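You operate a simulated robot arm through the tools that you are given. There is no shell and no other tool. Be economical: measure what you need, move in short steps, check, and stop when the job is done.

The job below is to be done with a simulated two-armed robot. You get a single attempt, and the scene is never put back.

JOB
Wipe up the spill on the top of the folding table with the yellow cloth and put it back.
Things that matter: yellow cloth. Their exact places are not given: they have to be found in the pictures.

Only the result counts: the job must be done as asked and must still hold three seconds after the hand-in. Knocking over, shifting, dropping, spilling or breaking anything else fails it. Flat cloth is picked up by pressing the open fingertips on it (5 to 10 N) and closing them slowly along it; thin cloth reads only 2 to 8 mm in the jaws.

ROBOT AND FRAMES
Two 7-joint arms with two-finger parallel grippers on one trunk, on a base that drives. Base frame: it is fixed to the floor where the robot stands at the start and does not move with it; the origin is under the middle of the robot, x ahead of it, y to its left, z up. Lengths are in mm, angles in degrees, forces in N, time in s.
The left shoulder is at the start at [70, 163, 1070], the right one opposite. Payload 3.43 kg a hand.
The TCP of each hand is the grasp point between the finger pads, 34 mm short of the fingertips. In the tool frame z runs along the fingers and y along their closing line. Largest opening 128 mm; finger width 24, thickness 12; the body of the gripper, 48 by 130 mm, starts 96 mm behind the TCP.
Orientation is that of the tool frame in the base frame, as [roll, pitch, yaw] about the fixed x, y, z axes, in that order (R = Rz(yaw) Ry(pitch) Rx(roll)). With the fingers straight down and closing along the base's y, the tool's x points along the base's -x, its y along +y and its z along -z.

CONTROLS
- The arms move only by the tool play_rows. It takes "left_deltas", "right_deltas" or both (then of equal length, played together; a hand with none holds still); each is a list of rows, each a list of 7 numbers: the shift along the tool's x, y, z in mm, then the turn, a rotation vector about the tool's x, y, z in degrees, then the closure, from 0 (fully open) to 1 (shut). In form: [[dx, dy, dz, rx, ry, rz, grip], ...]. A call has 1 to 8 rows; each row shifts and turns the commanded pose from where the row before left it, along the tool's axes as they then stand. Rows are played at 5 a second. More than 50 mm and 8.6 degrees between two rows, or a gripper value outside its range, and nothing of the call is played. Where a pose cannot be reached the arm comes as near as it can. A force on the tool above 40 N (or 10 N above the force at the start of the call, whichever is more), or a blocked arm, ends the call early, and 0.2 s more pass. The fingers move at their own pace (about 153 mm/s each) and stop on an object; they squeeze with about 39 N. The grip force told is the motor's: it shows also when the fingers shut on nothing. Time passes only in rows, and 0.2 s behind the last, so rows that do not move let the fingers close. The reply holds the time, the measured pose of the TCP, the force on the tool along the base axes, the opening and the grip force, in the units named above and with some noise.
- Cameras (640 x 400 px; columns grow to the right, rows downward): "scene" is now at [122.7, 33.4, 1281.9]; the picture's right is [0.43, -0.90, 0.00], its down [-0.65, -0.31, -0.69] and it looks along [0.63, 0.30, -0.72] (base axes); focal length 252 px, centre (320, 200). "left" rides on the left gripper at [76, 11, -160] in its tool frame; the picture's right is [-0.15, 0.99, 0.00], its down [-0.88, -0.13, -0.46] and it looks along [-0.45, -0.07, 0.89] (tool axes); focal length 234 px, centre (320, 200). "right" rides on the right gripper at [76, -11, -160] in its tool frame; the picture's right is [0.15, 0.99, 0.00], its down [-0.88, 0.13, -0.46] and it looks along [-0.45, 0.07, 0.89] (tool axes); focal length 234 px, centre (320, 200).
- snapshot(camera): a new picture of that camera. No time passes.
- move_column(by): slides the trunk up (or, below 0, down) by that many mm; the arms and the scene camera ride with it, the base frame stays. It gives what a move gives, with no picture.
- steer(legs): drives the robot by 1 to 6 legs, each [ahead, left, turn to the left] in mm, mm and degrees, along the robot's own axes; the way and the turn of a leg run together, so that a leg with both is an arc; at most 1500 mm and 180 degrees a leg. The arms and the cameras ride along, it lands a little off, and it stops where it bumps. It gives what a move gives.
- aim_head(pan, tilt): turns the head with the scene camera to pan (to the left, within 86 degrees either way) and tilt (down, from -29 to 69), counted from straight ahead of the robot. It gives what a move gives.
- pixel_to_xyz(camera, pixels): for up to 12 pixels [column, row] of the newest picture of that camera ("zoom" is the newest enlarged one), the place [x, y, z] in the base frame of the surface seen there, good to about 2 mm. No time passes.
- close_up(camera, box): a new picture of the part [left, top, right, bottom] of that camera's present view, enlarged. No time passes.
- hand_in(): hands the job in; it is judged then, once.

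Keep the steps short. Do not move on a guess: measure, check each grasp and each placing, and mend mistakes. In all there are 80 turns and 62 pictures (those below and enlarged ones count). Leave the grippers open and the arms clear of the work at the hand-in unless told otherwise, and finish with a single line.

The tools are called as a command line: name --argument value ..., lists and objects as JSON in quotes. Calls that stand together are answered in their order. play_rows: Moves the arms, as the interface text tells. Its arguments: {"type":"object","properties":{"left_deltas":{"type":"array"},"right_deltas":{"type":"array"}},"required":[]} The other tools are called the same way: move_column (by) slides the trunk up or down; steer (legs) drives the base; aim_head (pan, tilt) turns the head that bears the scene camera; snapshot (camera) takes a picture; pixel_to_xyz (camera, pixels) gives the place of the surface under pixels of a picture; close_up (camera, box) takes an enlarged picture of a part of a camera's view; hand_in () hands the job in.

At the start:

```text
time: 0.0
left_tool_pos: [466.4, 501.3, 993.8]
left_tcp_rot: [180.0, 0.1, -179.9]
left_force: [-0.8, 0.3, -0.4]
left_finger_gap: 128.1
left_grip_force: 0.1
right_tool_pos: [605.9, 119.3, 981.2]
right_tcp_rot: [-179.9, 0.0, 180.0]
right_force: [-0.5, 0.8, -0.9]
right_finger_gap: 128.2
right_grip_force: 0.1
trunk travel left (down, up): [-550.0, 390.0]
robot x, y, heading: [1.1, -3.1, 0.1]
head pan, tilt: [25.6, 46.1]
```

scene: 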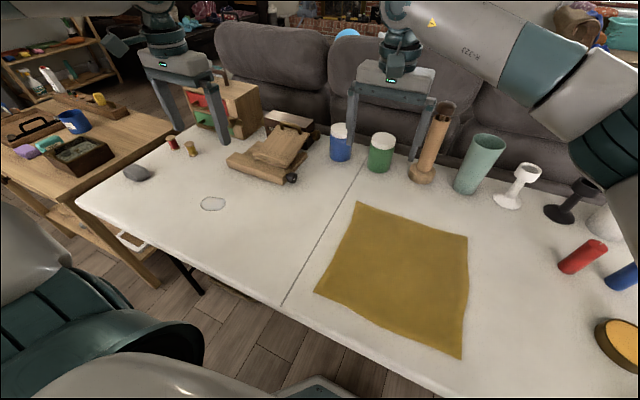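
right: 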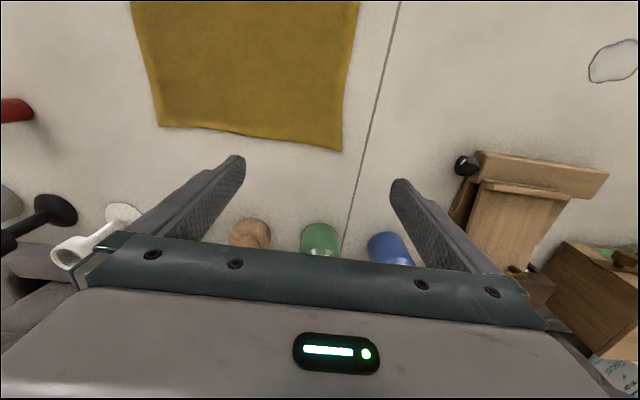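
left: 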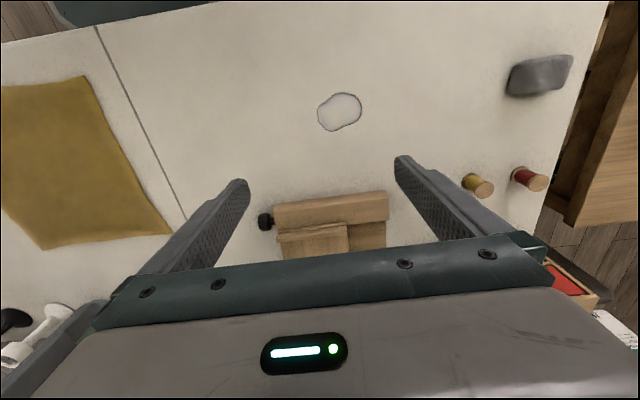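

The spill is the clear patch near (212,203) in the scene view. The yellow cloth has corners near (358,202), (468,237), (461,357) and (315,291). I'll measure these points and the nearby objects.

pixel_to_xyz --camera "scene" --pixels '[[358, 203], [467, 238], [460, 355], [317, 290], [390, 275], [201, 203], [225, 203], [212, 196], [212, 211], [240, 165], [137, 173], [285, 300]]'

close_up --camera "scene" --box '[80, 100, 480, 360]'

```text
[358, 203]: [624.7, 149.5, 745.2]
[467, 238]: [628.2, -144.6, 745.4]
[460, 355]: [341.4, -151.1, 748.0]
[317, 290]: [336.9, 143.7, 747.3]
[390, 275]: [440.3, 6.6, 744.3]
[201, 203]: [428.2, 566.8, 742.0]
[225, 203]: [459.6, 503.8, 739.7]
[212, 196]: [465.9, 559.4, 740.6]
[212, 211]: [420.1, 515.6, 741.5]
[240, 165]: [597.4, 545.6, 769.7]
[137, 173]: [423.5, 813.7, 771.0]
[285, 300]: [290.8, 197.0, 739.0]
```

```text
1.54 times, centred on (280, 230) of scene
```

zoom: 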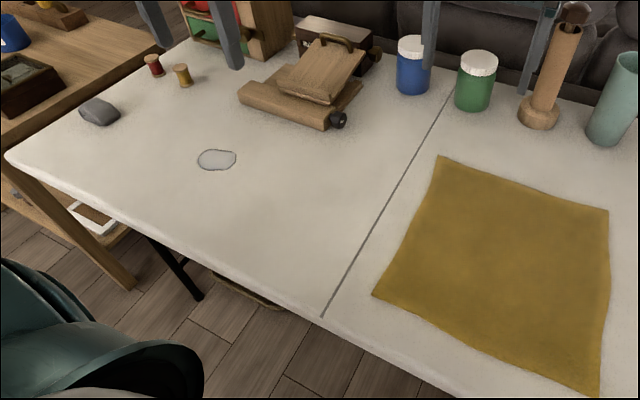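

The table top is at z≈740. The cloth is a 290 mm square centred near (483, 0), and the spill is near (443, 536) and about 75 mm across. The right hand is above the cloth, so I'll move it to its own side first. Then the left hand can go above the left part of the cloth.

play_rows --right_deltas '[[0, -45, 0, 0, 0, 0, 0], [0, -45, 0, 0, 0, 0, 0], [0, -45, 0, 0, 0, 0, 0], [0, -45, 0, 0, 0, 0, 0], [0, -45, 0, 0, 0, 0, 0], [0, -45, 0, 0, 0, 0, 0], [0, -45, 0, 0, 0, 0, 0], [0, -45, 0, 0, 0, 0, 0]]' --left_deltas '[[0, 0, 0, 0, 0, 0, 0], [0, 0, 0, 0, 0, 0, 0], [0, -48, 0, 0, 0, 0, 0], [0, -48, 0, 0, 0, 0, 0], [0, -48, 0, 0, 0, 0, 0], [0, -48, 0, 0, 0, 0, 0], [0, -48, 0, 0, 0, 0, 0], [0, -48, 0, 0, 0, 0, 0]]'

```text
time: 1.8
left_tool_pos: [467.6, 214.6, 992.8]
left_tcp_rot: [179.9, 0.0, -179.9]
left_force: [0.3, -0.6, 0.5]
left_finger_gap: 128.0
left_grip_force: 0.2
right_tool_pos: [604.9, -242.9, 980.5]
right_tcp_rot: [179.8, 0.0, 179.9]
right_force: [1.4, -0.2, -0.7]
right_finger_gap: 127.9
right_grip_force: 0.0
trunk travel left (down, up): [-550.0, 390.0]
robot x, y, heading: [2.6, 1.0, -0.1]
head pan, tilt: [25.6, 46.1]
```

The right hand is clear. Next I bring the left hand to about (495, 110) at z≈830, half open.

play_rows --left_deltas '[[-10, -40, 0, 0, 0, 0, 0.3], [-10, -40, 0, 0, 0, 0, 0.5], [-7, -25, 20, 0, 0, 0, 0.5], [0, 0, 45, 0, 0, 0, 0.5], [0, 0, 45, 0, 0, 0, 0.5], [0, 0, 45, 0, 0, 0, 0.5]]'

snapshot --camera "left"

```text
time: 3.2
left_tool_pos: [485.3, 139.0, 854.2]
left_tcp_rot: [-179.9, 0.1, -180.0]
left_force: [-0.7, -0.2, -0.6]
left_finger_gap: 64.2
left_grip_force: 0.0
left hand out of reach, approached as far as the arm can: row 3, 4, 5, 6
right_tool_pos: [604.4, -241.3, 981.1]
right_tcp_rot: [180.0, 0.1, -179.9]
right_force: [0.0, 0.1, 0.7]
right_finger_gap: 128.2
right_grip_force: 0.1
trunk travel left (down, up): [-550.0, 390.0]
robot x, y, heading: [5.9, 1.9, -0.0]
head pan, tilt: [25.6, 46.1]
```

```text
57 pictures are left
```

left: 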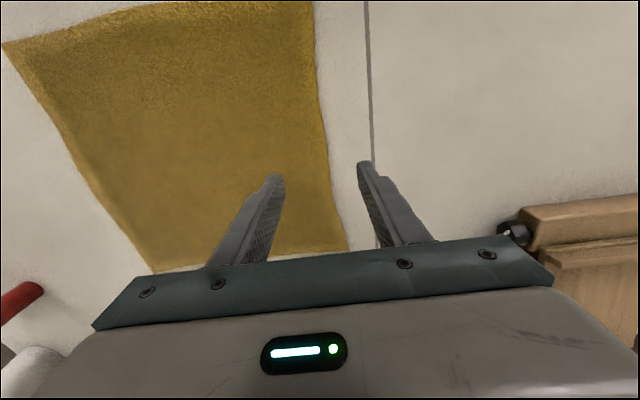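

The cloth edge shows up well, but the arm can't go farther right at this height. I'll shift the base 150 mm to the right. The fingertips are about 75 mm above the cloth, so the way is clear.

steer --legs '[[0, -150, 0]]'

snapshot --camera "scene"

```text
time: 4.6
left_tool_pos: [485.5, -12.6, 853.8]
left_tcp_rot: [-179.9, 0.1, -179.9]
left_force: [-0.5, -0.1, -0.3]
left_finger_gap: 64.0
left_grip_force: 0.1
right_tool_pos: [603.7, -391.9, 981.4]
right_tcp_rot: [-180.0, 0.0, 179.9]
right_force: [-0.5, -0.1, -1.0]
right_finger_gap: 127.9
right_grip_force: 0.1
trunk travel left (down, up): [-550.0, 390.0]
robot x, y, heading: [0.2, -151.5, -0.1]
head pan, tilt: [25.6, 46.1]
```

```text
56 pictures are left
```

scene: 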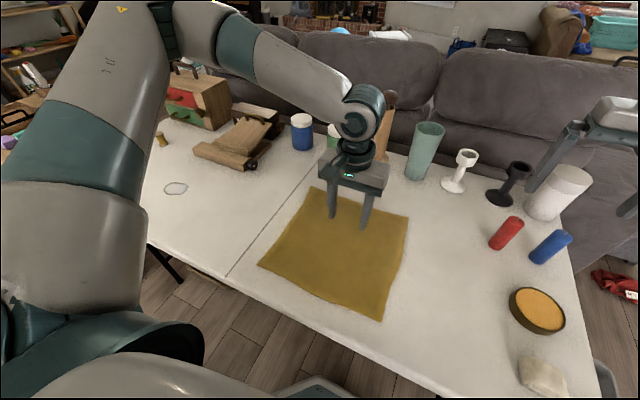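

The way is clear. I move the left hand to about (495, 105) and come down to z≈800.

play_rows --left_deltas '[[-5, 40, 0, 0, 0, 0, 0.5], [-5, 40, 0, 0, 0, 0, 0.5], [0, 38, 0, 0, 0, 0, 0.5], [0, 0, 25, 0, 0, 0, 0.5], [0, 0, 25, 0, 0, 0, 0.5]]'

snapshot --camera "left"

```text
time: 5.8
left_tool_pos: [493.6, 108.3, 802.2]
left_tcp_rot: [-179.8, 0.0, -179.9]
left_force: [-0.3, -1.1, -0.2]
left_finger_gap: 64.2
left_grip_force: 0.0
right_tool_pos: [604.6, -390.4, 981.5]
right_tcp_rot: [-179.8, 0.0, 179.9]
right_force: [0.2, -0.4, -0.6]
right_finger_gap: 128.0
right_grip_force: 0.0
trunk travel left (down, up): [-550.0, 390.0]
robot x, y, heading: [0.4, -151.9, -0.1]
head pan, tilt: [25.6, 46.1]
```

```text
55 pictures are left
```

left: 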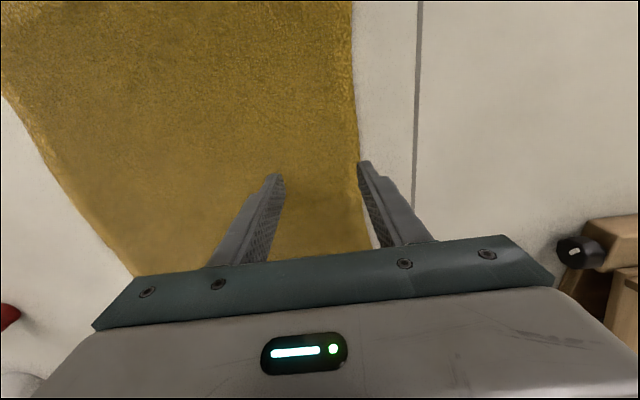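

The outer finger is right at the cloth's edge, so I go 22 mm further in. Then I come down in small steps until the fingertips touch.

play_rows --left_deltas '[[0, -22, 0, 0, 0, 0, 0.5], [0, 0, 12, 0, 0, 0, 0.5], [0, 0, 6, 0, 0, 0, 0.5], [0, 0, 0, 0, 0, 0, 0.5]]'

```text
time: 6.8
left_tool_pos: [493.4, 84.9, 786.5]
left_tcp_rot: [-179.8, 0.1, -180.0]
left_force: [-0.1, 0.6, -0.1]
left_finger_gap: 64.0
left_grip_force: 0.1
right_tool_pos: [604.5, -390.7, 981.8]
right_tcp_rot: [-180.0, 0.1, 180.0]
right_force: [1.2, 0.2, -0.3]
right_finger_gap: 127.6
right_grip_force: 0.1
trunk travel left (down, up): [-550.0, 390.0]
robot x, y, heading: [-2.3, -155.2, 0.3]
head pan, tilt: [25.6, 46.1]
```

There's no contact yet at z 786.5. I keep going down in small steps.

play_rows --left_deltas '[[0, 0, 4, 0, 0, 0, 0.5], [0, 0, 3, 0, 0, 0, 0.5], [0, 0, 0, 0, 0, 0, 0.5]]'

```text
time: 7.6
left_tool_pos: [493.7, 84.7, 780.7]
left_tcp_rot: [-179.8, 0.2, -179.9]
left_force: [-0.4, 0.8, -0.6]
left_finger_gap: 64.1
left_grip_force: 0.1
right_tool_pos: [604.4, -392.3, 980.7]
right_tcp_rot: [-179.9, 0.0, -179.8]
right_force: [-0.9, 0.1, -0.1]
right_finger_gap: 128.1
right_grip_force: 0.0
trunk travel left (down, up): [-550.0, 390.0]
robot x, y, heading: [-1.2, -152.2, -0.2]
head pan, tilt: [25.6, 46.1]
```

play_rows --left_deltas '[[0, 0, 2, 0, 0, 0, 0.5], [0, 0, 2, 0, 0, 0, 0.5], [0, 0, 0, 0, 0, 0, 0.5]]'

```text
time: 8.4
left_tool_pos: [495.1, 84.8, 776.8]
left_tcp_rot: [-179.8, 0.2, -179.9]
left_force: [-1.1, 1.1, 14.2]
left_finger_gap: 64.0
left_grip_force: 0.1
right_tool_pos: [602.7, -392.3, 982.6]
right_tcp_rot: [-180.0, 0.0, 180.0]
right_force: [-0.3, 1.0, -0.2]
right_finger_gap: 128.1
right_grip_force: 0.1
trunk travel left (down, up): [-550.0, 390.0]
robot x, y, heading: [-3.1, -148.8, 0.1]
head pan, tilt: [25.6, 46.1]
```

The fingers are in contact with 14 N, which is a bit high. I ease up 1 mm and close slowly.

play_rows --left_deltas '[[0, 0, -0.8, 0, 0, 0, 0.5], [0, 0, 0, 0, 0, 0, 0.56], [0, 0, 0, 0, 0, 0, 0.62], [0, 0, 0, 0, 0, 0, 0.68], [0, 0, 0, 0, 0, 0, 0.74]]'

snapshot --camera "left"

```text
time: 9.6
left_tool_pos: [493.0, 85.0, 777.7]
left_tcp_rot: [-179.9, 0.0, -180.0]
left_force: [0.8, -0.6, 10.6]
left_finger_gap: 32.2
left_grip_force: 0.0
right_tool_pos: [603.8, -391.9, 982.3]
right_tcp_rot: [-180.0, 0.0, 180.0]
right_force: [0.5, 0.9, 0.2]
right_finger_gap: 128.3
right_grip_force: 0.0
trunk travel left (down, up): [-550.0, 390.0]
robot x, y, heading: [0.5, -152.9, 0.3]
head pan, tilt: [25.6, 46.1]
```

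```text
54 pictures are left
```

left: 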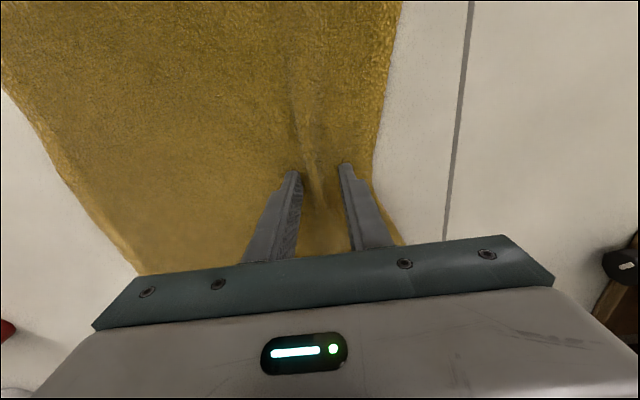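

A fold is rising between the fingers. I keep closing slowly.

play_rows --left_deltas '[[0, 0, 0, 0, 0, 0, 0.8], [0, 0, 0, 0, 0, 0, 0.86], [0, 0, 0, 0, 0, 0, 0.92], [0, 0, 0, 0, 0, 0, 1.0], [0, 0, 0, 0, 0, 0, 1.0], [0, 0, 0, 0, 0, 0, 1.0]]'

snapshot --camera "left"

```text
time: 11.0
left_tool_pos: [494.2, 84.8, 777.3]
left_tcp_rot: [-179.8, 0.0, -179.9]
left_force: [0.1, -2.5, 10.5]
left_finger_gap: 4.5
left_grip_force: 39.5
right_tool_pos: [602.7, -391.6, 982.2]
right_tcp_rot: [-179.9, 0.0, 180.0]
right_force: [0.1, 0.7, -0.9]
right_finger_gap: 127.7
right_grip_force: 0.0
trunk travel left (down, up): [-550.0, 390.0]
robot x, y, heading: [0.3, -152.7, 0.1]
head pan, tilt: [25.6, 46.1]
```

```text
53 pictures are left
```

left: 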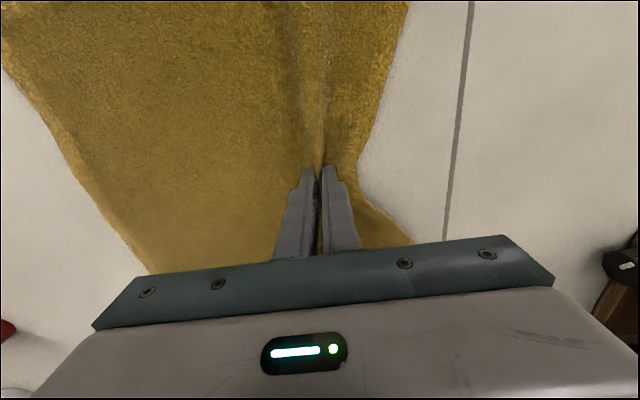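

The gap is 4.5 mm with 39 N of grip, so the cloth is held. I lift 20 mm, then move left and slightly toward the robot while checking the hold.

play_rows --left_deltas '[[0, 0, -10, 0, 0, 0, 1], [0, 0, -10, 0, 0, 0, 1], [15, 30, 0, 0, 0, 0, 1], [15, 30, 0, 0, 0, 0, 1], [15, 30, 0, 0, 0, 0, 1], [10, 30, 0, 0, 0, 0, 1], [0, 0, 0, 0, 0, 0, 1]]'

snapshot --camera "scene"

```text
time: 12.6
left_tool_pos: [437.7, 205.8, 796.1]
left_tcp_rot: [-179.8, -0.1, -179.9]
left_force: [-0.2, 0.0, -0.9]
left_finger_gap: 4.3
left_grip_force: 38.6
right_tool_pos: [604.5, -391.7, 980.5]
right_tcp_rot: [179.9, 0.0, -180.0]
right_force: [0.4, -0.3, 0.3]
right_finger_gap: 127.9
right_grip_force: 0.1
trunk travel left (down, up): [-550.0, 390.0]
robot x, y, heading: [0.1, -147.9, 0.2]
head pan, tilt: [25.6, 46.1]
```

```text
52 pictures are left
```

scene: 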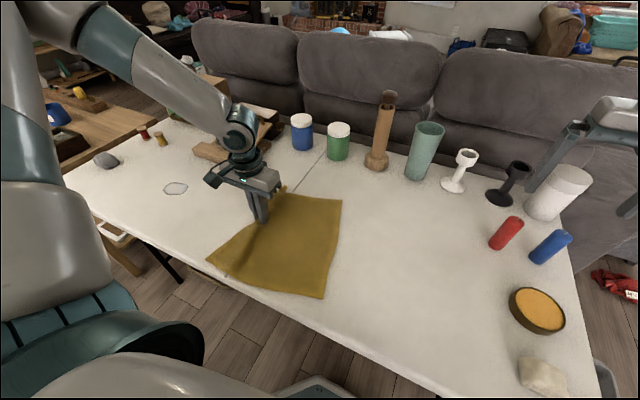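

The cloth follows nicely and lies flat behind the hand. I drive the base 230 mm left with the cloth in hand.

steer --legs '[[0, 230, 0]]'

snapshot --camera "scene"

snapshot --camera "left"

```text
time: 14.3
left_tool_pos: [440.9, 432.4, 794.6]
left_tcp_rot: [-179.7, 0.1, -180.0]
left_force: [-0.6, -0.3, 0.1]
left_finger_gap: 4.5
left_grip_force: 39.0
right_tool_pos: [603.3, -164.4, 981.9]
right_tcp_rot: [180.0, 0.0, 179.8]
right_force: [0.3, 0.2, 0.6]
right_finger_gap: 128.1
right_grip_force: 0.0
trunk travel left (down, up): [-550.0, 390.0]
robot x, y, heading: [-0.9, 80.5, 0.2]
head pan, tilt: [25.6, 46.1]
```

```text
51 pictures are left
```

scene: 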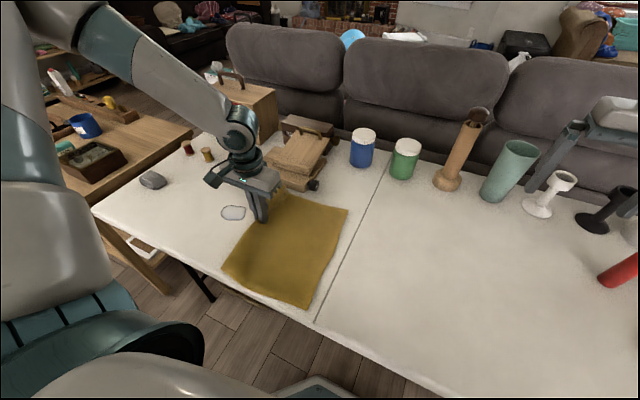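

```text
50 pictures are left
```

left: 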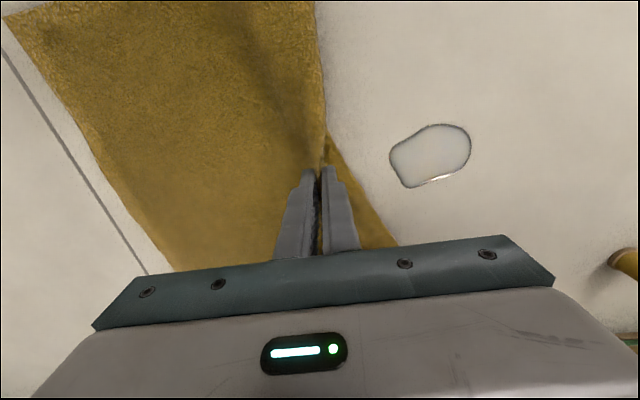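

The cloth's far edge is near the wooden clipboard, so I measure the gap and the spill again.

pixel_to_xyz --camera "scene" --pixels '[[345, 210], [284, 195], [278, 187], [295, 190], [314, 184], [222, 213], [245, 213], [234, 206], [234, 220], [224, 268], [306, 306]]'

close_up --camera "scene" --box '[180, 120, 380, 250]'

pixel_to_xyz --camera "left" --pixels '[[390, 155], [470, 140], [435, 125], [410, 186], [430, 155]]'

```text
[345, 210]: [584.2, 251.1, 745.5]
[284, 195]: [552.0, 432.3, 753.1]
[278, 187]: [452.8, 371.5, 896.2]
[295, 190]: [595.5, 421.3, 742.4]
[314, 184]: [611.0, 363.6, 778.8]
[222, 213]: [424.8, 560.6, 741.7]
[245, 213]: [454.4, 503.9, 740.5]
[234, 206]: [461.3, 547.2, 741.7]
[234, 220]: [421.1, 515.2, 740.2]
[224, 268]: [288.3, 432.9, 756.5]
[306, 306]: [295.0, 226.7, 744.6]
```

```text
3.08 times, centred on (280, 185) of scene
```

zoom: 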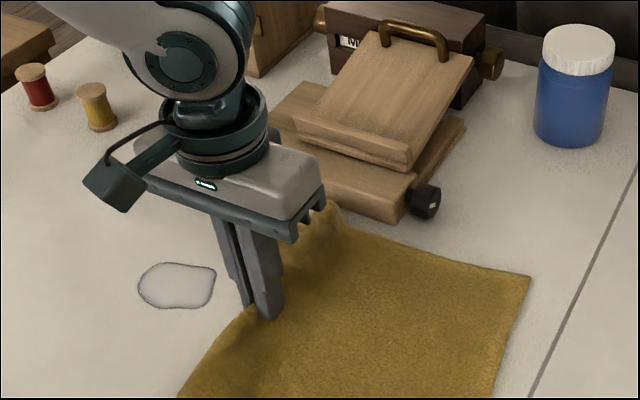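

```text
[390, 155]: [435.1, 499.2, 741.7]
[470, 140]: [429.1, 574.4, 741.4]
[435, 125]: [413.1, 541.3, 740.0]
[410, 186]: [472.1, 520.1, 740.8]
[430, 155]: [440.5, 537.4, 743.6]
```

The clipboard front is at x≈597 and the cloth edge is at 552, so there is room. The spill spans x 413–472 and y 499–574. I move the hand in front of the spill and lower it to light contact.

play_rows --left_deltas '[[5, 30, 0, 0, 0, 0, 1], [4, 20, 4, 0, 0, 0, 1], [0, 0, 5, 0, 0, 0, 1], [0, 0, 3, 0, 0, 0, 1], [0, 0, 2, 0, 0, 0, 1], [0, 0, 0, 0, 0, 0, 1]]'

```text
time: 15.7
left_tool_pos: [431.4, 481.6, 782.4]
left_tcp_rot: [-179.8, 0.1, 180.0]
left_force: [-0.5, -0.3, 3.1]
left_finger_gap: 4.3
left_grip_force: 39.3
right_tool_pos: [603.6, -164.4, 980.8]
right_tcp_rot: [-180.0, 0.1, 179.9]
right_force: [-0.8, 0.0, 0.4]
right_finger_gap: 128.1
right_grip_force: 0.0
trunk travel left (down, up): [-550.0, 390.0]
robot x, y, heading: [1.7, 78.7, -0.4]
head pan, tilt: [25.6, 46.1]
```

There's light contact at 3 N. I press about 1 mm more and sweep left across the spill and back.

play_rows --left_deltas '[[0, 0, 1.5, 0, 0, 0, 1], [0, 25, 0, 0, 0, 0, 1], [0, 25, 0, 0, 0, 0, 1], [0, 25, 0, 0, 0, 0, 1], [0, 25, 0, 0, 0, 0, 1], [0, 10, 0, 0, 0, 0, 1]]'

snapshot --camera "left"

```text
time: 17.1
left_tool_pos: [433.3, 593.1, 781.4]
left_tcp_rot: [-179.9, 0.1, 179.9]
left_force: [0.3, -4.2, 8.7]
left_finger_gap: 4.7
left_grip_force: 38.9
right_tool_pos: [603.0, -165.6, 981.7]
right_tcp_rot: [179.9, 0.0, 179.9]
right_force: [0.3, -0.2, -0.1]
right_finger_gap: 127.8
right_grip_force: 0.0
trunk travel left (down, up): [-550.0, 390.0]
robot x, y, heading: [-0.5, 77.0, -0.2]
head pan, tilt: [25.6, 46.1]
```

```text
48 pictures are left
```

left: 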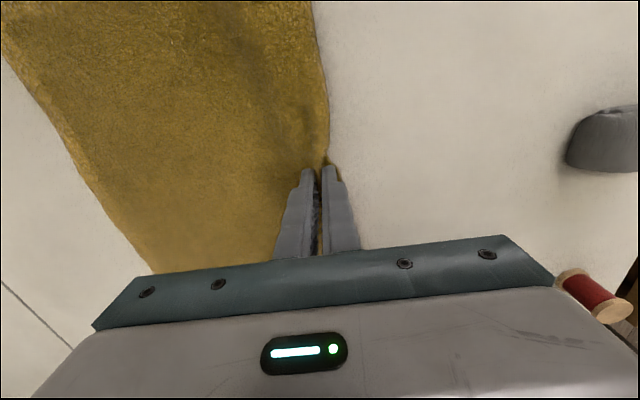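

The contact held at 9 N. Next come strokes along other lines: back at x≈455, then forward again.

play_rows --left_deltas '[[-12, 0, 0, 0, 0, 0, 1], [-10, -20, 0, 0, 0, 0, 1], [0, -30, 0, 0, 0, 0, 1], [0, -30, 0, 0, 0, 0, 1], [0, -25, 0, 0, 0, 0, 1], [0, 30, 0, 0, 0, 0, 1], [0, 30, 0, 0, 0, 0, 1], [0, 40, 0, 0, 0, 0, 1]]'

play_rows --left_deltas '[[18, 0, 0, 0, 0, 0, 1], [20, -20, 0, 0, 0, 0, 1], [0, -30, 0, 0, 0, 0, 1], [0, -30, 0, 0, 0, 0, 1], [0, -25, 0, 0, 0, 0, 1], [0, 30, 0, 0, 0, 0, 1], [0, 30, 0, 0, 0, 0, 1], [0, 40, 0, 0, 0, 0, 1]]'

snapshot --camera "scene"

```text
time: 18.9
left_tool_pos: [453.4, 586.0, 780.9]
left_tcp_rot: [-179.7, 0.2, 179.9]
left_force: [1.1, -3.9, 10.2]
left_finger_gap: 4.4
left_grip_force: 39.2
right_tool_pos: [602.6, -165.7, 981.3]
right_tcp_rot: [-180.0, 0.1, 179.8]
right_force: [0.2, 0.9, 0.9]
right_finger_gap: 128.1
right_grip_force: 0.1
trunk travel left (down, up): [-550.0, 390.0]
robot x, y, heading: [0.3, 81.4, -0.2]
head pan, tilt: [25.6, 46.1]
```

```text
time: 20.7
left_tool_pos: [413.1, 582.8, 781.3]
left_tcp_rot: [-179.8, 0.0, 179.9]
left_force: [1.6, -1.3, 4.4]
left_finger_gap: 4.5
left_grip_force: 38.6
right_tool_pos: [602.0, -164.1, 982.7]
right_tcp_rot: [-180.0, 0.1, 179.8]
right_force: [-1.0, 0.1, 0.9]
right_finger_gap: 128.0
right_grip_force: 0.0
trunk travel left (down, up): [-550.0, 390.0]
robot x, y, heading: [-1.9, 78.6, -0.3]
head pan, tilt: [25.6, 46.1]
```

```text
47 pictures are left
```

scene: 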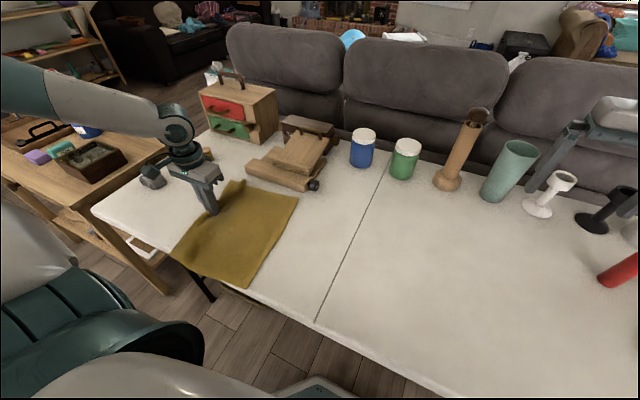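

The cloth covers the spill area. I make one more pass along the far side at x≈470, then a diagonal through the middle.

play_rows --left_deltas '[[-30, -10, 0.3, 0, 0, 0, 1], [-28, 5, 0, 0, 0, 0, 1], [0, -35, 0, 0, 0, 0, 1], [0, -35, 0, 0, 0, 0, 1], [0, -25, 0, 0, 0, 0, 1], [10, 35, 0, 0, 0, 0, 1], [12, 35, 0, 0, 0, 0, 1], [10, 35, 0, 0, 0, 0, 1]]'

play_rows --left_deltas '[[0, 0, -45, 0, 0, 0, 1], [0, 0, -45, 0, 0, 0, 1], [0, 0, -45, 0, 0, 0, 1], [0, 0, -45, 0, 0, 0, 1], [0, 0, -45, 0, 0, 0, 1], [0, 0, -45, 0, 0, 0, 1], [0, 0, 0, 0, 0, 0, 1]]'

snapshot --camera "scene"

snapshot --camera "left"

```text
time: 22.5
left_tool_pos: [438.7, 586.0, 781.8]
left_tcp_rot: [-179.8, 0.1, 179.9]
left_force: [0.3, -0.5, 1.3]
left_finger_gap: 4.8
left_grip_force: 39.0
right_tool_pos: [602.1, -162.7, 982.0]
right_tcp_rot: [-179.9, 0.1, 179.8]
right_force: [0.5, 0.5, -0.2]
right_finger_gap: 128.0
right_grip_force: 0.0
trunk travel left (down, up): [-550.0, 390.0]
robot x, y, heading: [-0.1, 75.2, 0.1]
head pan, tilt: [25.6, 46.1]
```

```text
time: 24.1
left_tool_pos: [443.1, 590.4, 1054.4]
left_tcp_rot: [-179.9, 0.0, 179.9]
left_force: [0.7, 0.7, -0.9]
left_finger_gap: 4.5
left_grip_force: 38.8
right_tool_pos: [604.1, -164.4, 980.1]
right_tcp_rot: [-180.0, 0.0, 179.9]
right_force: [0.3, -0.8, 0.0]
right_finger_gap: 127.8
right_grip_force: 0.1
trunk travel left (down, up): [-550.0, 390.0]
robot x, y, heading: [0.5, 79.1, -0.0]
head pan, tilt: [25.6, 46.1]
```

```text
46 pictures are left
```

scene: 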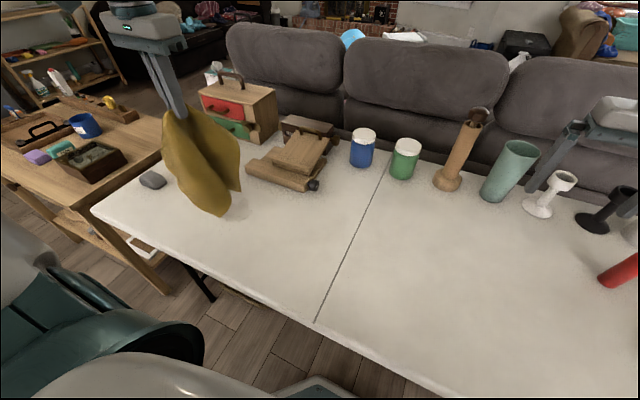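

```text
45 pictures are left
```

left: 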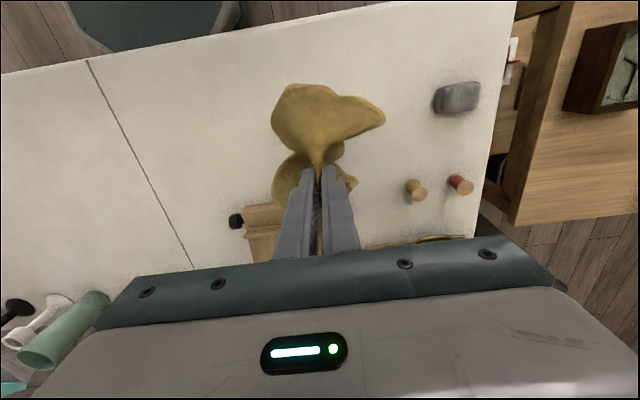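

close_up --camera "scene" --box '[130, 150, 330, 275]'

pixel_to_xyz --camera "scene" --pixels '[[238, 212], [222, 213], [234, 206], [215, 215]]'

```text
3.20 times, centred on (230, 212) of scene
```

zoom: 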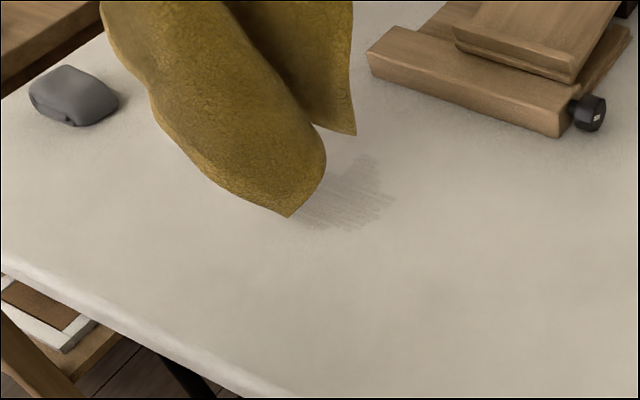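

```text
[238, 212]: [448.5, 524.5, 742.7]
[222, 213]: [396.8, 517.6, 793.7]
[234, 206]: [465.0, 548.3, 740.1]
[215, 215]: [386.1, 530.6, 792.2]
```

There's a faint hatched patch at (238,212), which could be a shadow or leftover film. I move the hanging cloth 200 mm right to check.

play_rows --left_deltas '[[0, -35, 0, 0, 0, 0, 1], [0, -45, 0, 0, 0, 0, 1], [0, -45, 0, 0, 0, 0, 1], [0, -45, 0, 0, 0, 0, 1], [0, -35, 0, 0, 0, 0, 1], [0, 0, 0, 0, 0, 0, 1], [0, 0, 0, 0, 0, 0, 1]]'

close_up --camera "scene" --box '[130, 120, 370, 270]'

snapshot --camera "left"

```text
time: 25.7
left_tool_pos: [442.6, 383.5, 1051.5]
left_tcp_rot: [-180.0, 0.1, 179.9]
left_force: [0.7, -0.5, -1.8]
left_finger_gap: 4.6
left_grip_force: 38.8
right_tool_pos: [604.1, -163.7, 982.6]
right_tcp_rot: [-180.0, 0.1, 179.8]
right_force: [-0.4, -0.5, 0.4]
right_finger_gap: 128.0
right_grip_force: 0.1
trunk travel left (down, up): [-550.0, 390.0]
robot x, y, heading: [-0.4, 80.8, 0.0]
head pan, tilt: [25.6, 46.1]
```

```text
2.67 times, centred on (250, 195) of scene
```

zoom: 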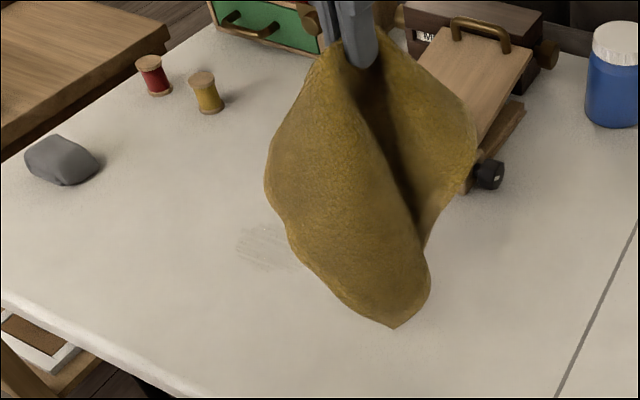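

```text
42 pictures are left
```

left: 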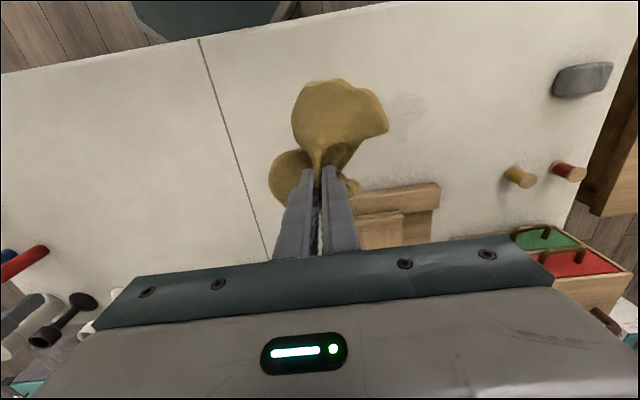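

A faint patch remains where the spill was. I enlarge it to see how much is left.

close_up --camera "left" --box '[340, 60, 480, 150]'

close_up --camera "scene" --box '[190, 180, 270, 240]'

```text
4.44 times, centred on (410, 105) of left
```

zoom: 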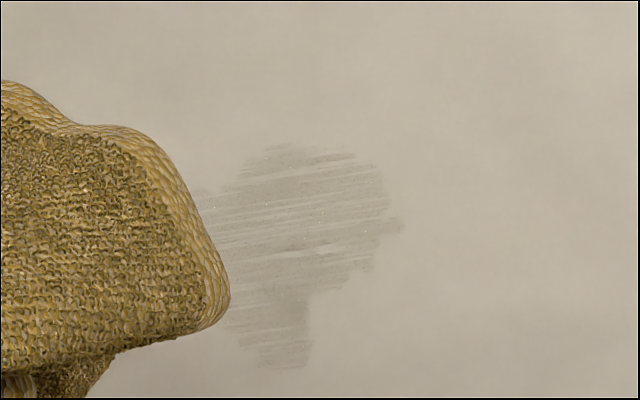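

```text
6.67 times, centred on (230, 210) of scene
```

zoom: 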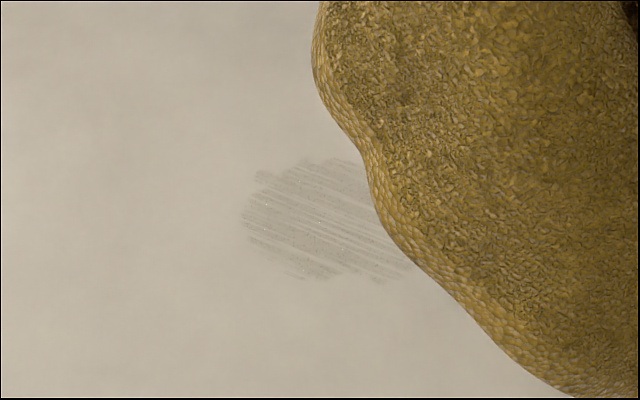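

There are real streaks left, so it isn't fully wiped. I move the cloth further away to see the whole patch.

play_rows --left_deltas '[[0, -40, 0, 0, 0, 0, 1], [0, -45, 0, 0, 0, 0, 1], [0, -45, 0, 0, 0, 0, 1], [0, 0, 0, 0, 0, 0, 1]]'

close_up --camera "scene" --box '[190, 180, 270, 240]'

pixel_to_xyz --camera "zoom" --pixels '[[245, 220], [320, 160], [380, 285], [420, 270], [310, 220], [300, 280], [430, 220]]'

```text
time: 26.7
left_tool_pos: [438.3, 255.3, 1048.7]
left_tcp_rot: [-179.8, 0.2, 180.0]
left_force: [-0.9, 0.3, -0.4]
left_finger_gap: 4.3
left_grip_force: 38.9
right_tool_pos: [602.3, -164.7, 981.7]
right_tcp_rot: [179.9, 0.1, 179.9]
right_force: [0.0, 0.8, 0.1]
right_finger_gap: 127.7
right_grip_force: 0.0
trunk travel left (down, up): [-550.0, 390.0]
robot x, y, heading: [0.4, 79.7, -0.2]
head pan, tilt: [25.6, 46.1]
```

```text
6.67 times, centred on (230, 210) of scene
```

zoom: 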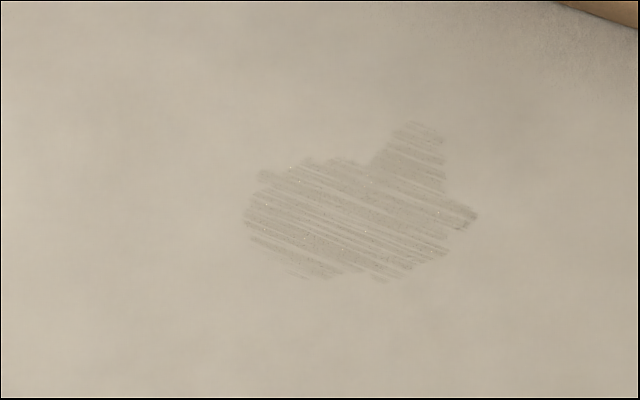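

```text
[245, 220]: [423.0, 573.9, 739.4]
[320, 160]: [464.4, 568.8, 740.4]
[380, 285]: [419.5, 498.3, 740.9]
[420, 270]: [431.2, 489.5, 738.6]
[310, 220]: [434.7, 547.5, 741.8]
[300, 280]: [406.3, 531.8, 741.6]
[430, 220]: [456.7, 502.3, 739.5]
```

Streaks remain over x 405–485 and y 485–575, so it needs more and firmer strokes. I lay the cloth back down by lowering it while moving left, so it trails flat.

play_rows --left_deltas '[[0, 0, 35, 0, 0, 0, 1], [0, 32, 32, 0, 0, 0, 1], [0, 34, 32, 0, 0, 0, 1], [0, 34, 32, 0, 0, 0, 1], [0, 34, 32, 0, 0, 0, 1], [0, 34, 32, 0, 0, 0, 1], [0, 34, 32, 0, 0, 0, 1], [0, 0, 25, 0, 0, 0, 1]]'

snapshot --camera "scene"

```text
time: 28.5
left_tool_pos: [441.7, 456.9, 792.9]
left_tcp_rot: [-179.9, 0.0, 179.9]
left_force: [0.2, 0.2, -0.6]
left_finger_gap: 4.3
left_grip_force: 39.1
right_tool_pos: [605.3, -166.2, 980.6]
right_tcp_rot: [-180.0, -0.1, 179.9]
right_force: [-0.1, -1.3, 0.4]
right_finger_gap: 128.1
right_grip_force: 0.0
trunk travel left (down, up): [-550.0, 390.0]
robot x, y, heading: [0.7, 77.8, -0.3]
head pan, tilt: [25.6, 46.1]
```

```text
38 pictures are left
```

scene: 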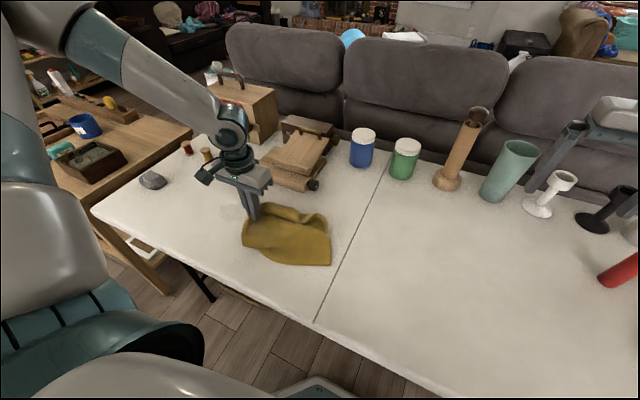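

The cloth is down and trailing behind the hand, with some folds. I press it near the spill's right edge and read the force.

play_rows --left_deltas '[[32, 15, 7, 0, 0, 0, 1], [0, 0, 5, 0, 0, 0, 1], [0, 0, 3, 0, 0, 0, 1], [0, 0, 0, 0, 0, 0, 1]]'

```text
time: 29.5
left_tool_pos: [409.1, 470.7, 783.1]
left_tcp_rot: [-179.9, 0.1, 179.9]
left_force: [-0.7, 2.6, 14.1]
left_finger_gap: 4.6
left_grip_force: 38.7
right_tool_pos: [604.8, -165.3, 980.9]
right_tcp_rot: [180.0, 0.1, 179.9]
right_force: [-0.1, 0.3, 0.5]
right_finger_gap: 128.1
right_grip_force: 0.2
trunk travel left (down, up): [-550.0, 390.0]
robot x, y, heading: [-1.9, 82.1, 0.0]
head pan, tilt: [25.6, 46.1]
```

The force is 14 N. I sweep along x≈409 to y≈600, then back along x≈425.

play_rows --left_deltas '[[0, 32, 0, 0, 0, 0, 1], [0, 32, 0, 0, 0, 0, 1], [0, 32, 0, 0, 0, 0, 1], [0, 32, 0.5, 0, 0, 0, 1], [-15, 0, 0, 0, 0, 0, 1], [0, -40, 0, 0, 0, 0, 1], [0, -40, 0, 0, 0, 0, 1], [0, -40, 0, 0, 0, 0, 1]]'

play_rows --left_deltas '[[-15, 0, 0, 0, 0, 0, 1], [0, 40, 0, 0, 0, 0, 1], [0, 40, 0, 0, 0, 0, 1], [0, 40, 0, 0, 0, 0, 1], [-15, 0, 0, 0, 0, 0, 1], [0, -40, 0, 0, 0, 0, 1], [0, -40, 0, 0, 0, 0, 1], [0, -40, 0, 0, 0, 0, 1]]'

play_rows --left_deltas '[[-15, 0, 0, 0, 0, 0, 1], [0, 40, 0, 0, 0, 0, 1], [0, 40, 0, 0, 0, 0, 1], [0, 40, 0, 0, 0, 0, 1], [-14, 0, 0, 0, 0, 0, 1], [0, -40, 0, 0, 0, 0, 1], [0, -40, 0, 0, 0, 0, 1], [0, -40, 0, 0, 0, 0, 1]]'

snapshot --camera "left"

```text
time: 31.3
left_tool_pos: [424.6, 474.9, 782.5]
left_tcp_rot: [180.0, 0.2, -180.0]
left_force: [-0.6, 2.4, 8.3]
left_finger_gap: 4.5
left_grip_force: 39.0
right_tool_pos: [603.2, -165.1, 981.4]
right_tcp_rot: [179.9, 0.1, 179.8]
right_force: [-0.2, -0.2, -0.4]
right_finger_gap: 127.9
right_grip_force: 0.1
trunk travel left (down, up): [-550.0, 390.0]
robot x, y, heading: [-2.1, 77.0, 0.1]
head pan, tilt: [25.6, 46.1]
```

```text
time: 33.1
left_tool_pos: [455.0, 479.2, 784.6]
left_tcp_rot: [-180.0, 0.0, 179.9]
left_force: [0.5, 0.5, 3.4]
left_finger_gap: 4.7
left_grip_force: 39.0
right_tool_pos: [606.2, -165.5, 979.9]
right_tcp_rot: [179.9, 0.0, 179.9]
right_force: [0.7, 0.1, 0.3]
right_finger_gap: 127.7
right_grip_force: 0.1
trunk travel left (down, up): [-550.0, 390.0]
robot x, y, heading: [0.3, 79.1, -0.0]
head pan, tilt: [25.6, 46.1]
```

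```text
time: 34.9
left_tool_pos: [483.3, 473.6, 785.8]
left_tcp_rot: [-179.9, 0.0, 180.0]
left_force: [0.9, 0.9, 2.2]
left_finger_gap: 4.6
left_grip_force: 39.0
right_tool_pos: [604.2, -165.6, 981.2]
right_tcp_rot: [179.9, 0.0, 179.9]
right_force: [0.7, 0.0, 1.1]
right_finger_gap: 128.0
right_grip_force: 0.0
trunk travel left (down, up): [-550.0, 390.0]
robot x, y, heading: [-3.6, 72.6, -0.0]
head pan, tilt: [25.6, 46.1]
```

```text
37 pictures are left
```

left: 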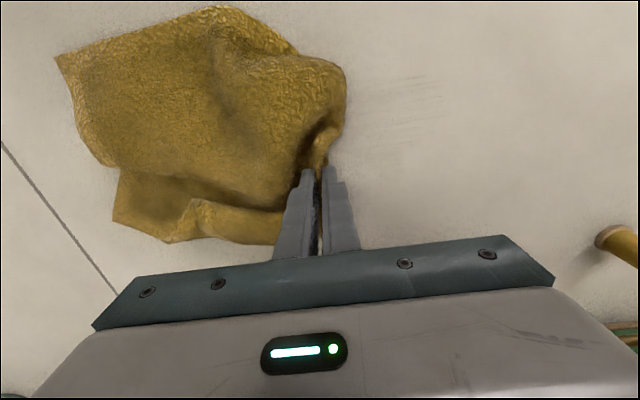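

The streaks are fading. I enlarge the patch.

close_up --camera "left" --box '[320, 40, 520, 165]'

pixel_to_xyz --camera "left" --pixels '[[390, 85], [440, 85], [390, 140], [360, 100], [440, 110]]'

```text
3.20 times, centred on (420, 102) of left
```

zoom: 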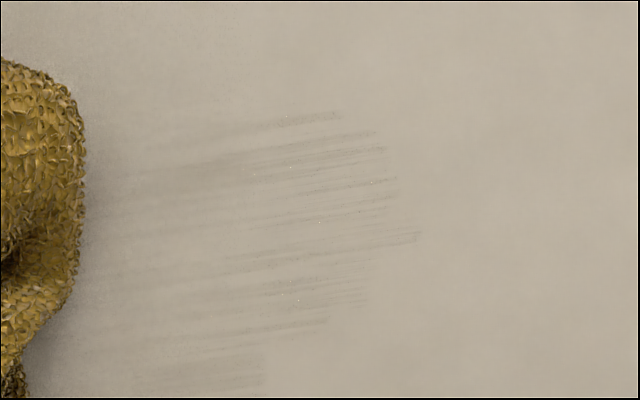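

```text
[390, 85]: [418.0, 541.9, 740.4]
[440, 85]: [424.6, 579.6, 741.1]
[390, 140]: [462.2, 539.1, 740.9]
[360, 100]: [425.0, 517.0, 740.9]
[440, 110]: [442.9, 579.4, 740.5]
```

It's working, with only thin streaks left. I do the strokes again with a little more pressure, going from x≈483 back to 410.

play_rows --left_deltas '[[0, 45, 2, 0, 0, 0, 1], [0, 45, 0, 0, 0, 0, 1], [0, 42, 0, 0, 0, 0, 1], [14, 0, 0, 0, 0, 0, 1], [0, -45, 0, 0, 0, 0, 1], [0, -45, 0, 0, 0, 0, 1], [0, -42, 0, 0, 0, 0, 1], [12, 0, 0, 0, 0, 0, 1]]'

play_rows --left_deltas '[[0, 45, 0, 0, 0, 0, 1], [0, 45, 0, 0, 0, 0, 1], [0, 42, 0, 0, 0, 0, 1], [12, 0, 0, 0, 0, 0, 1], [0, -45, 0, 0, 0, 0, 1], [0, -45, 0, 0, 0, 0, 1], [0, -42, 0, 0, 0, 0, 1], [12, 0, 0, 0, 0, 0, 1]]'

play_rows --left_deltas '[[0, 45, 0, 0, 0, 0, 1], [0, 45, 0, 0, 0, 0, 1], [0, 42, 0, 0, 0, 0, 1], [14, 0, 0, 0, 0, 0, 1], [0, -45, 0, 0, 0, 0, 1], [0, -45, 0, 0, 0, 0, 1], [0, -42, 0, 0, 0, 0, 1], [0, -10, 0, 0, 0, 0, 1]]'

close_up --camera "left" --box '[320, 60, 520, 185]'

snapshot --camera "scene"

```text
time: 36.7
left_tool_pos: [454.2, 475.4, 782.1]
left_tcp_rot: [-179.9, 0.2, 179.9]
left_force: [3.0, -1.4, 12.9]
left_finger_gap: 4.6
left_grip_force: 39.1
right_tool_pos: [602.6, -165.0, 981.0]
right_tcp_rot: [-180.0, 0.2, 179.8]
right_force: [0.0, -0.6, 0.9]
right_finger_gap: 128.0
right_grip_force: 0.2
trunk travel left (down, up): [-550.0, 390.0]
robot x, y, heading: [2.0, 77.5, -0.2]
head pan, tilt: [25.6, 46.1]
```

```text
time: 38.5
left_tool_pos: [431.8, 476.6, 781.0]
left_tcp_rot: [-179.7, 0.3, 179.9]
left_force: [5.6, -1.9, 17.7]
left_finger_gap: 4.5
left_grip_force: 39.1
right_tool_pos: [603.1, -166.2, 981.7]
right_tcp_rot: [-179.9, 0.1, 179.9]
right_force: [0.4, -0.2, 0.2]
right_finger_gap: 127.9
right_grip_force: 0.0
trunk travel left (down, up): [-550.0, 390.0]
robot x, y, heading: [0.6, 81.0, -0.1]
head pan, tilt: [25.6, 46.1]
```

```text
time: 40.3
left_tool_pos: [419.7, 466.1, 782.2]
left_tcp_rot: [-179.9, 0.1, -180.0]
left_force: [1.6, 2.2, 9.7]
left_finger_gap: 4.6
left_grip_force: 38.7
right_tool_pos: [603.7, -164.7, 980.3]
right_tcp_rot: [180.0, 0.2, 179.9]
right_force: [0.1, -0.4, 0.1]
right_finger_gap: 127.9
right_grip_force: 0.0
trunk travel left (down, up): [-550.0, 390.0]
robot x, y, heading: [-3.5, 80.0, 0.1]
head pan, tilt: [25.6, 46.1]
```

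```text
3.20 times, centred on (420, 122) of left
```

zoom: 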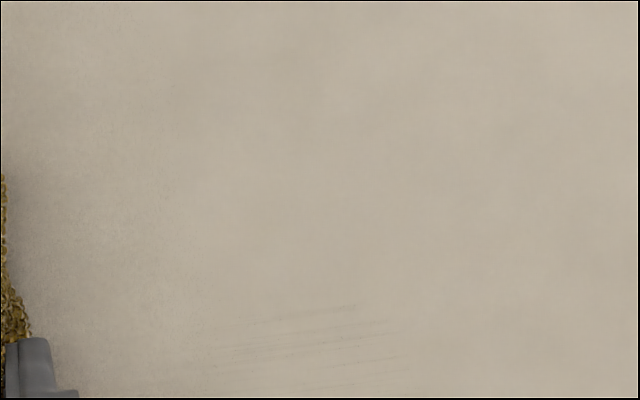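

```text
34 pictures are left
```

scene: 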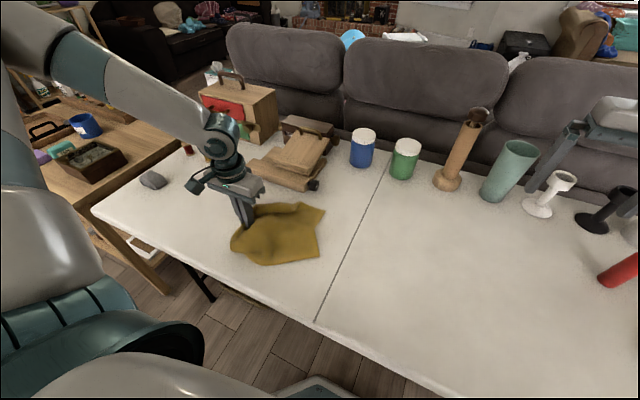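

It's almost clean. I look for what remains in a wider view.

snapshot --camera "left"

close_up --camera "left" --box '[330, 120, 490, 220]'

pixel_to_xyz --camera "zoom" --pixels '[[100, 150], [250, 150], [250, 230], [150, 300], [300, 300], [100, 230]]'

```text
33 pictures are left
```

left: 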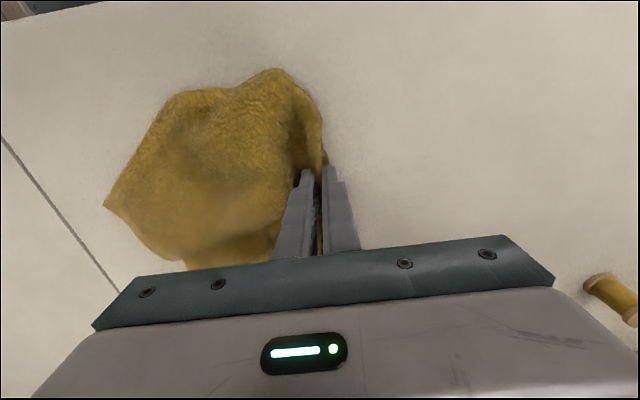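

```text
4.00 times, centred on (410, 170) of left
```

zoom: 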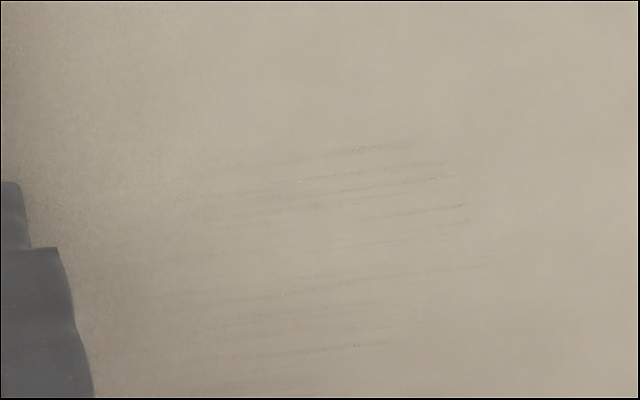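

```text
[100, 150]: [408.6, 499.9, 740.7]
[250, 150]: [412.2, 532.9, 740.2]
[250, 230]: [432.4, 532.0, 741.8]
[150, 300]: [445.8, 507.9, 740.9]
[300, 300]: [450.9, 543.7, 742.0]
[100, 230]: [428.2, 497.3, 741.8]
```

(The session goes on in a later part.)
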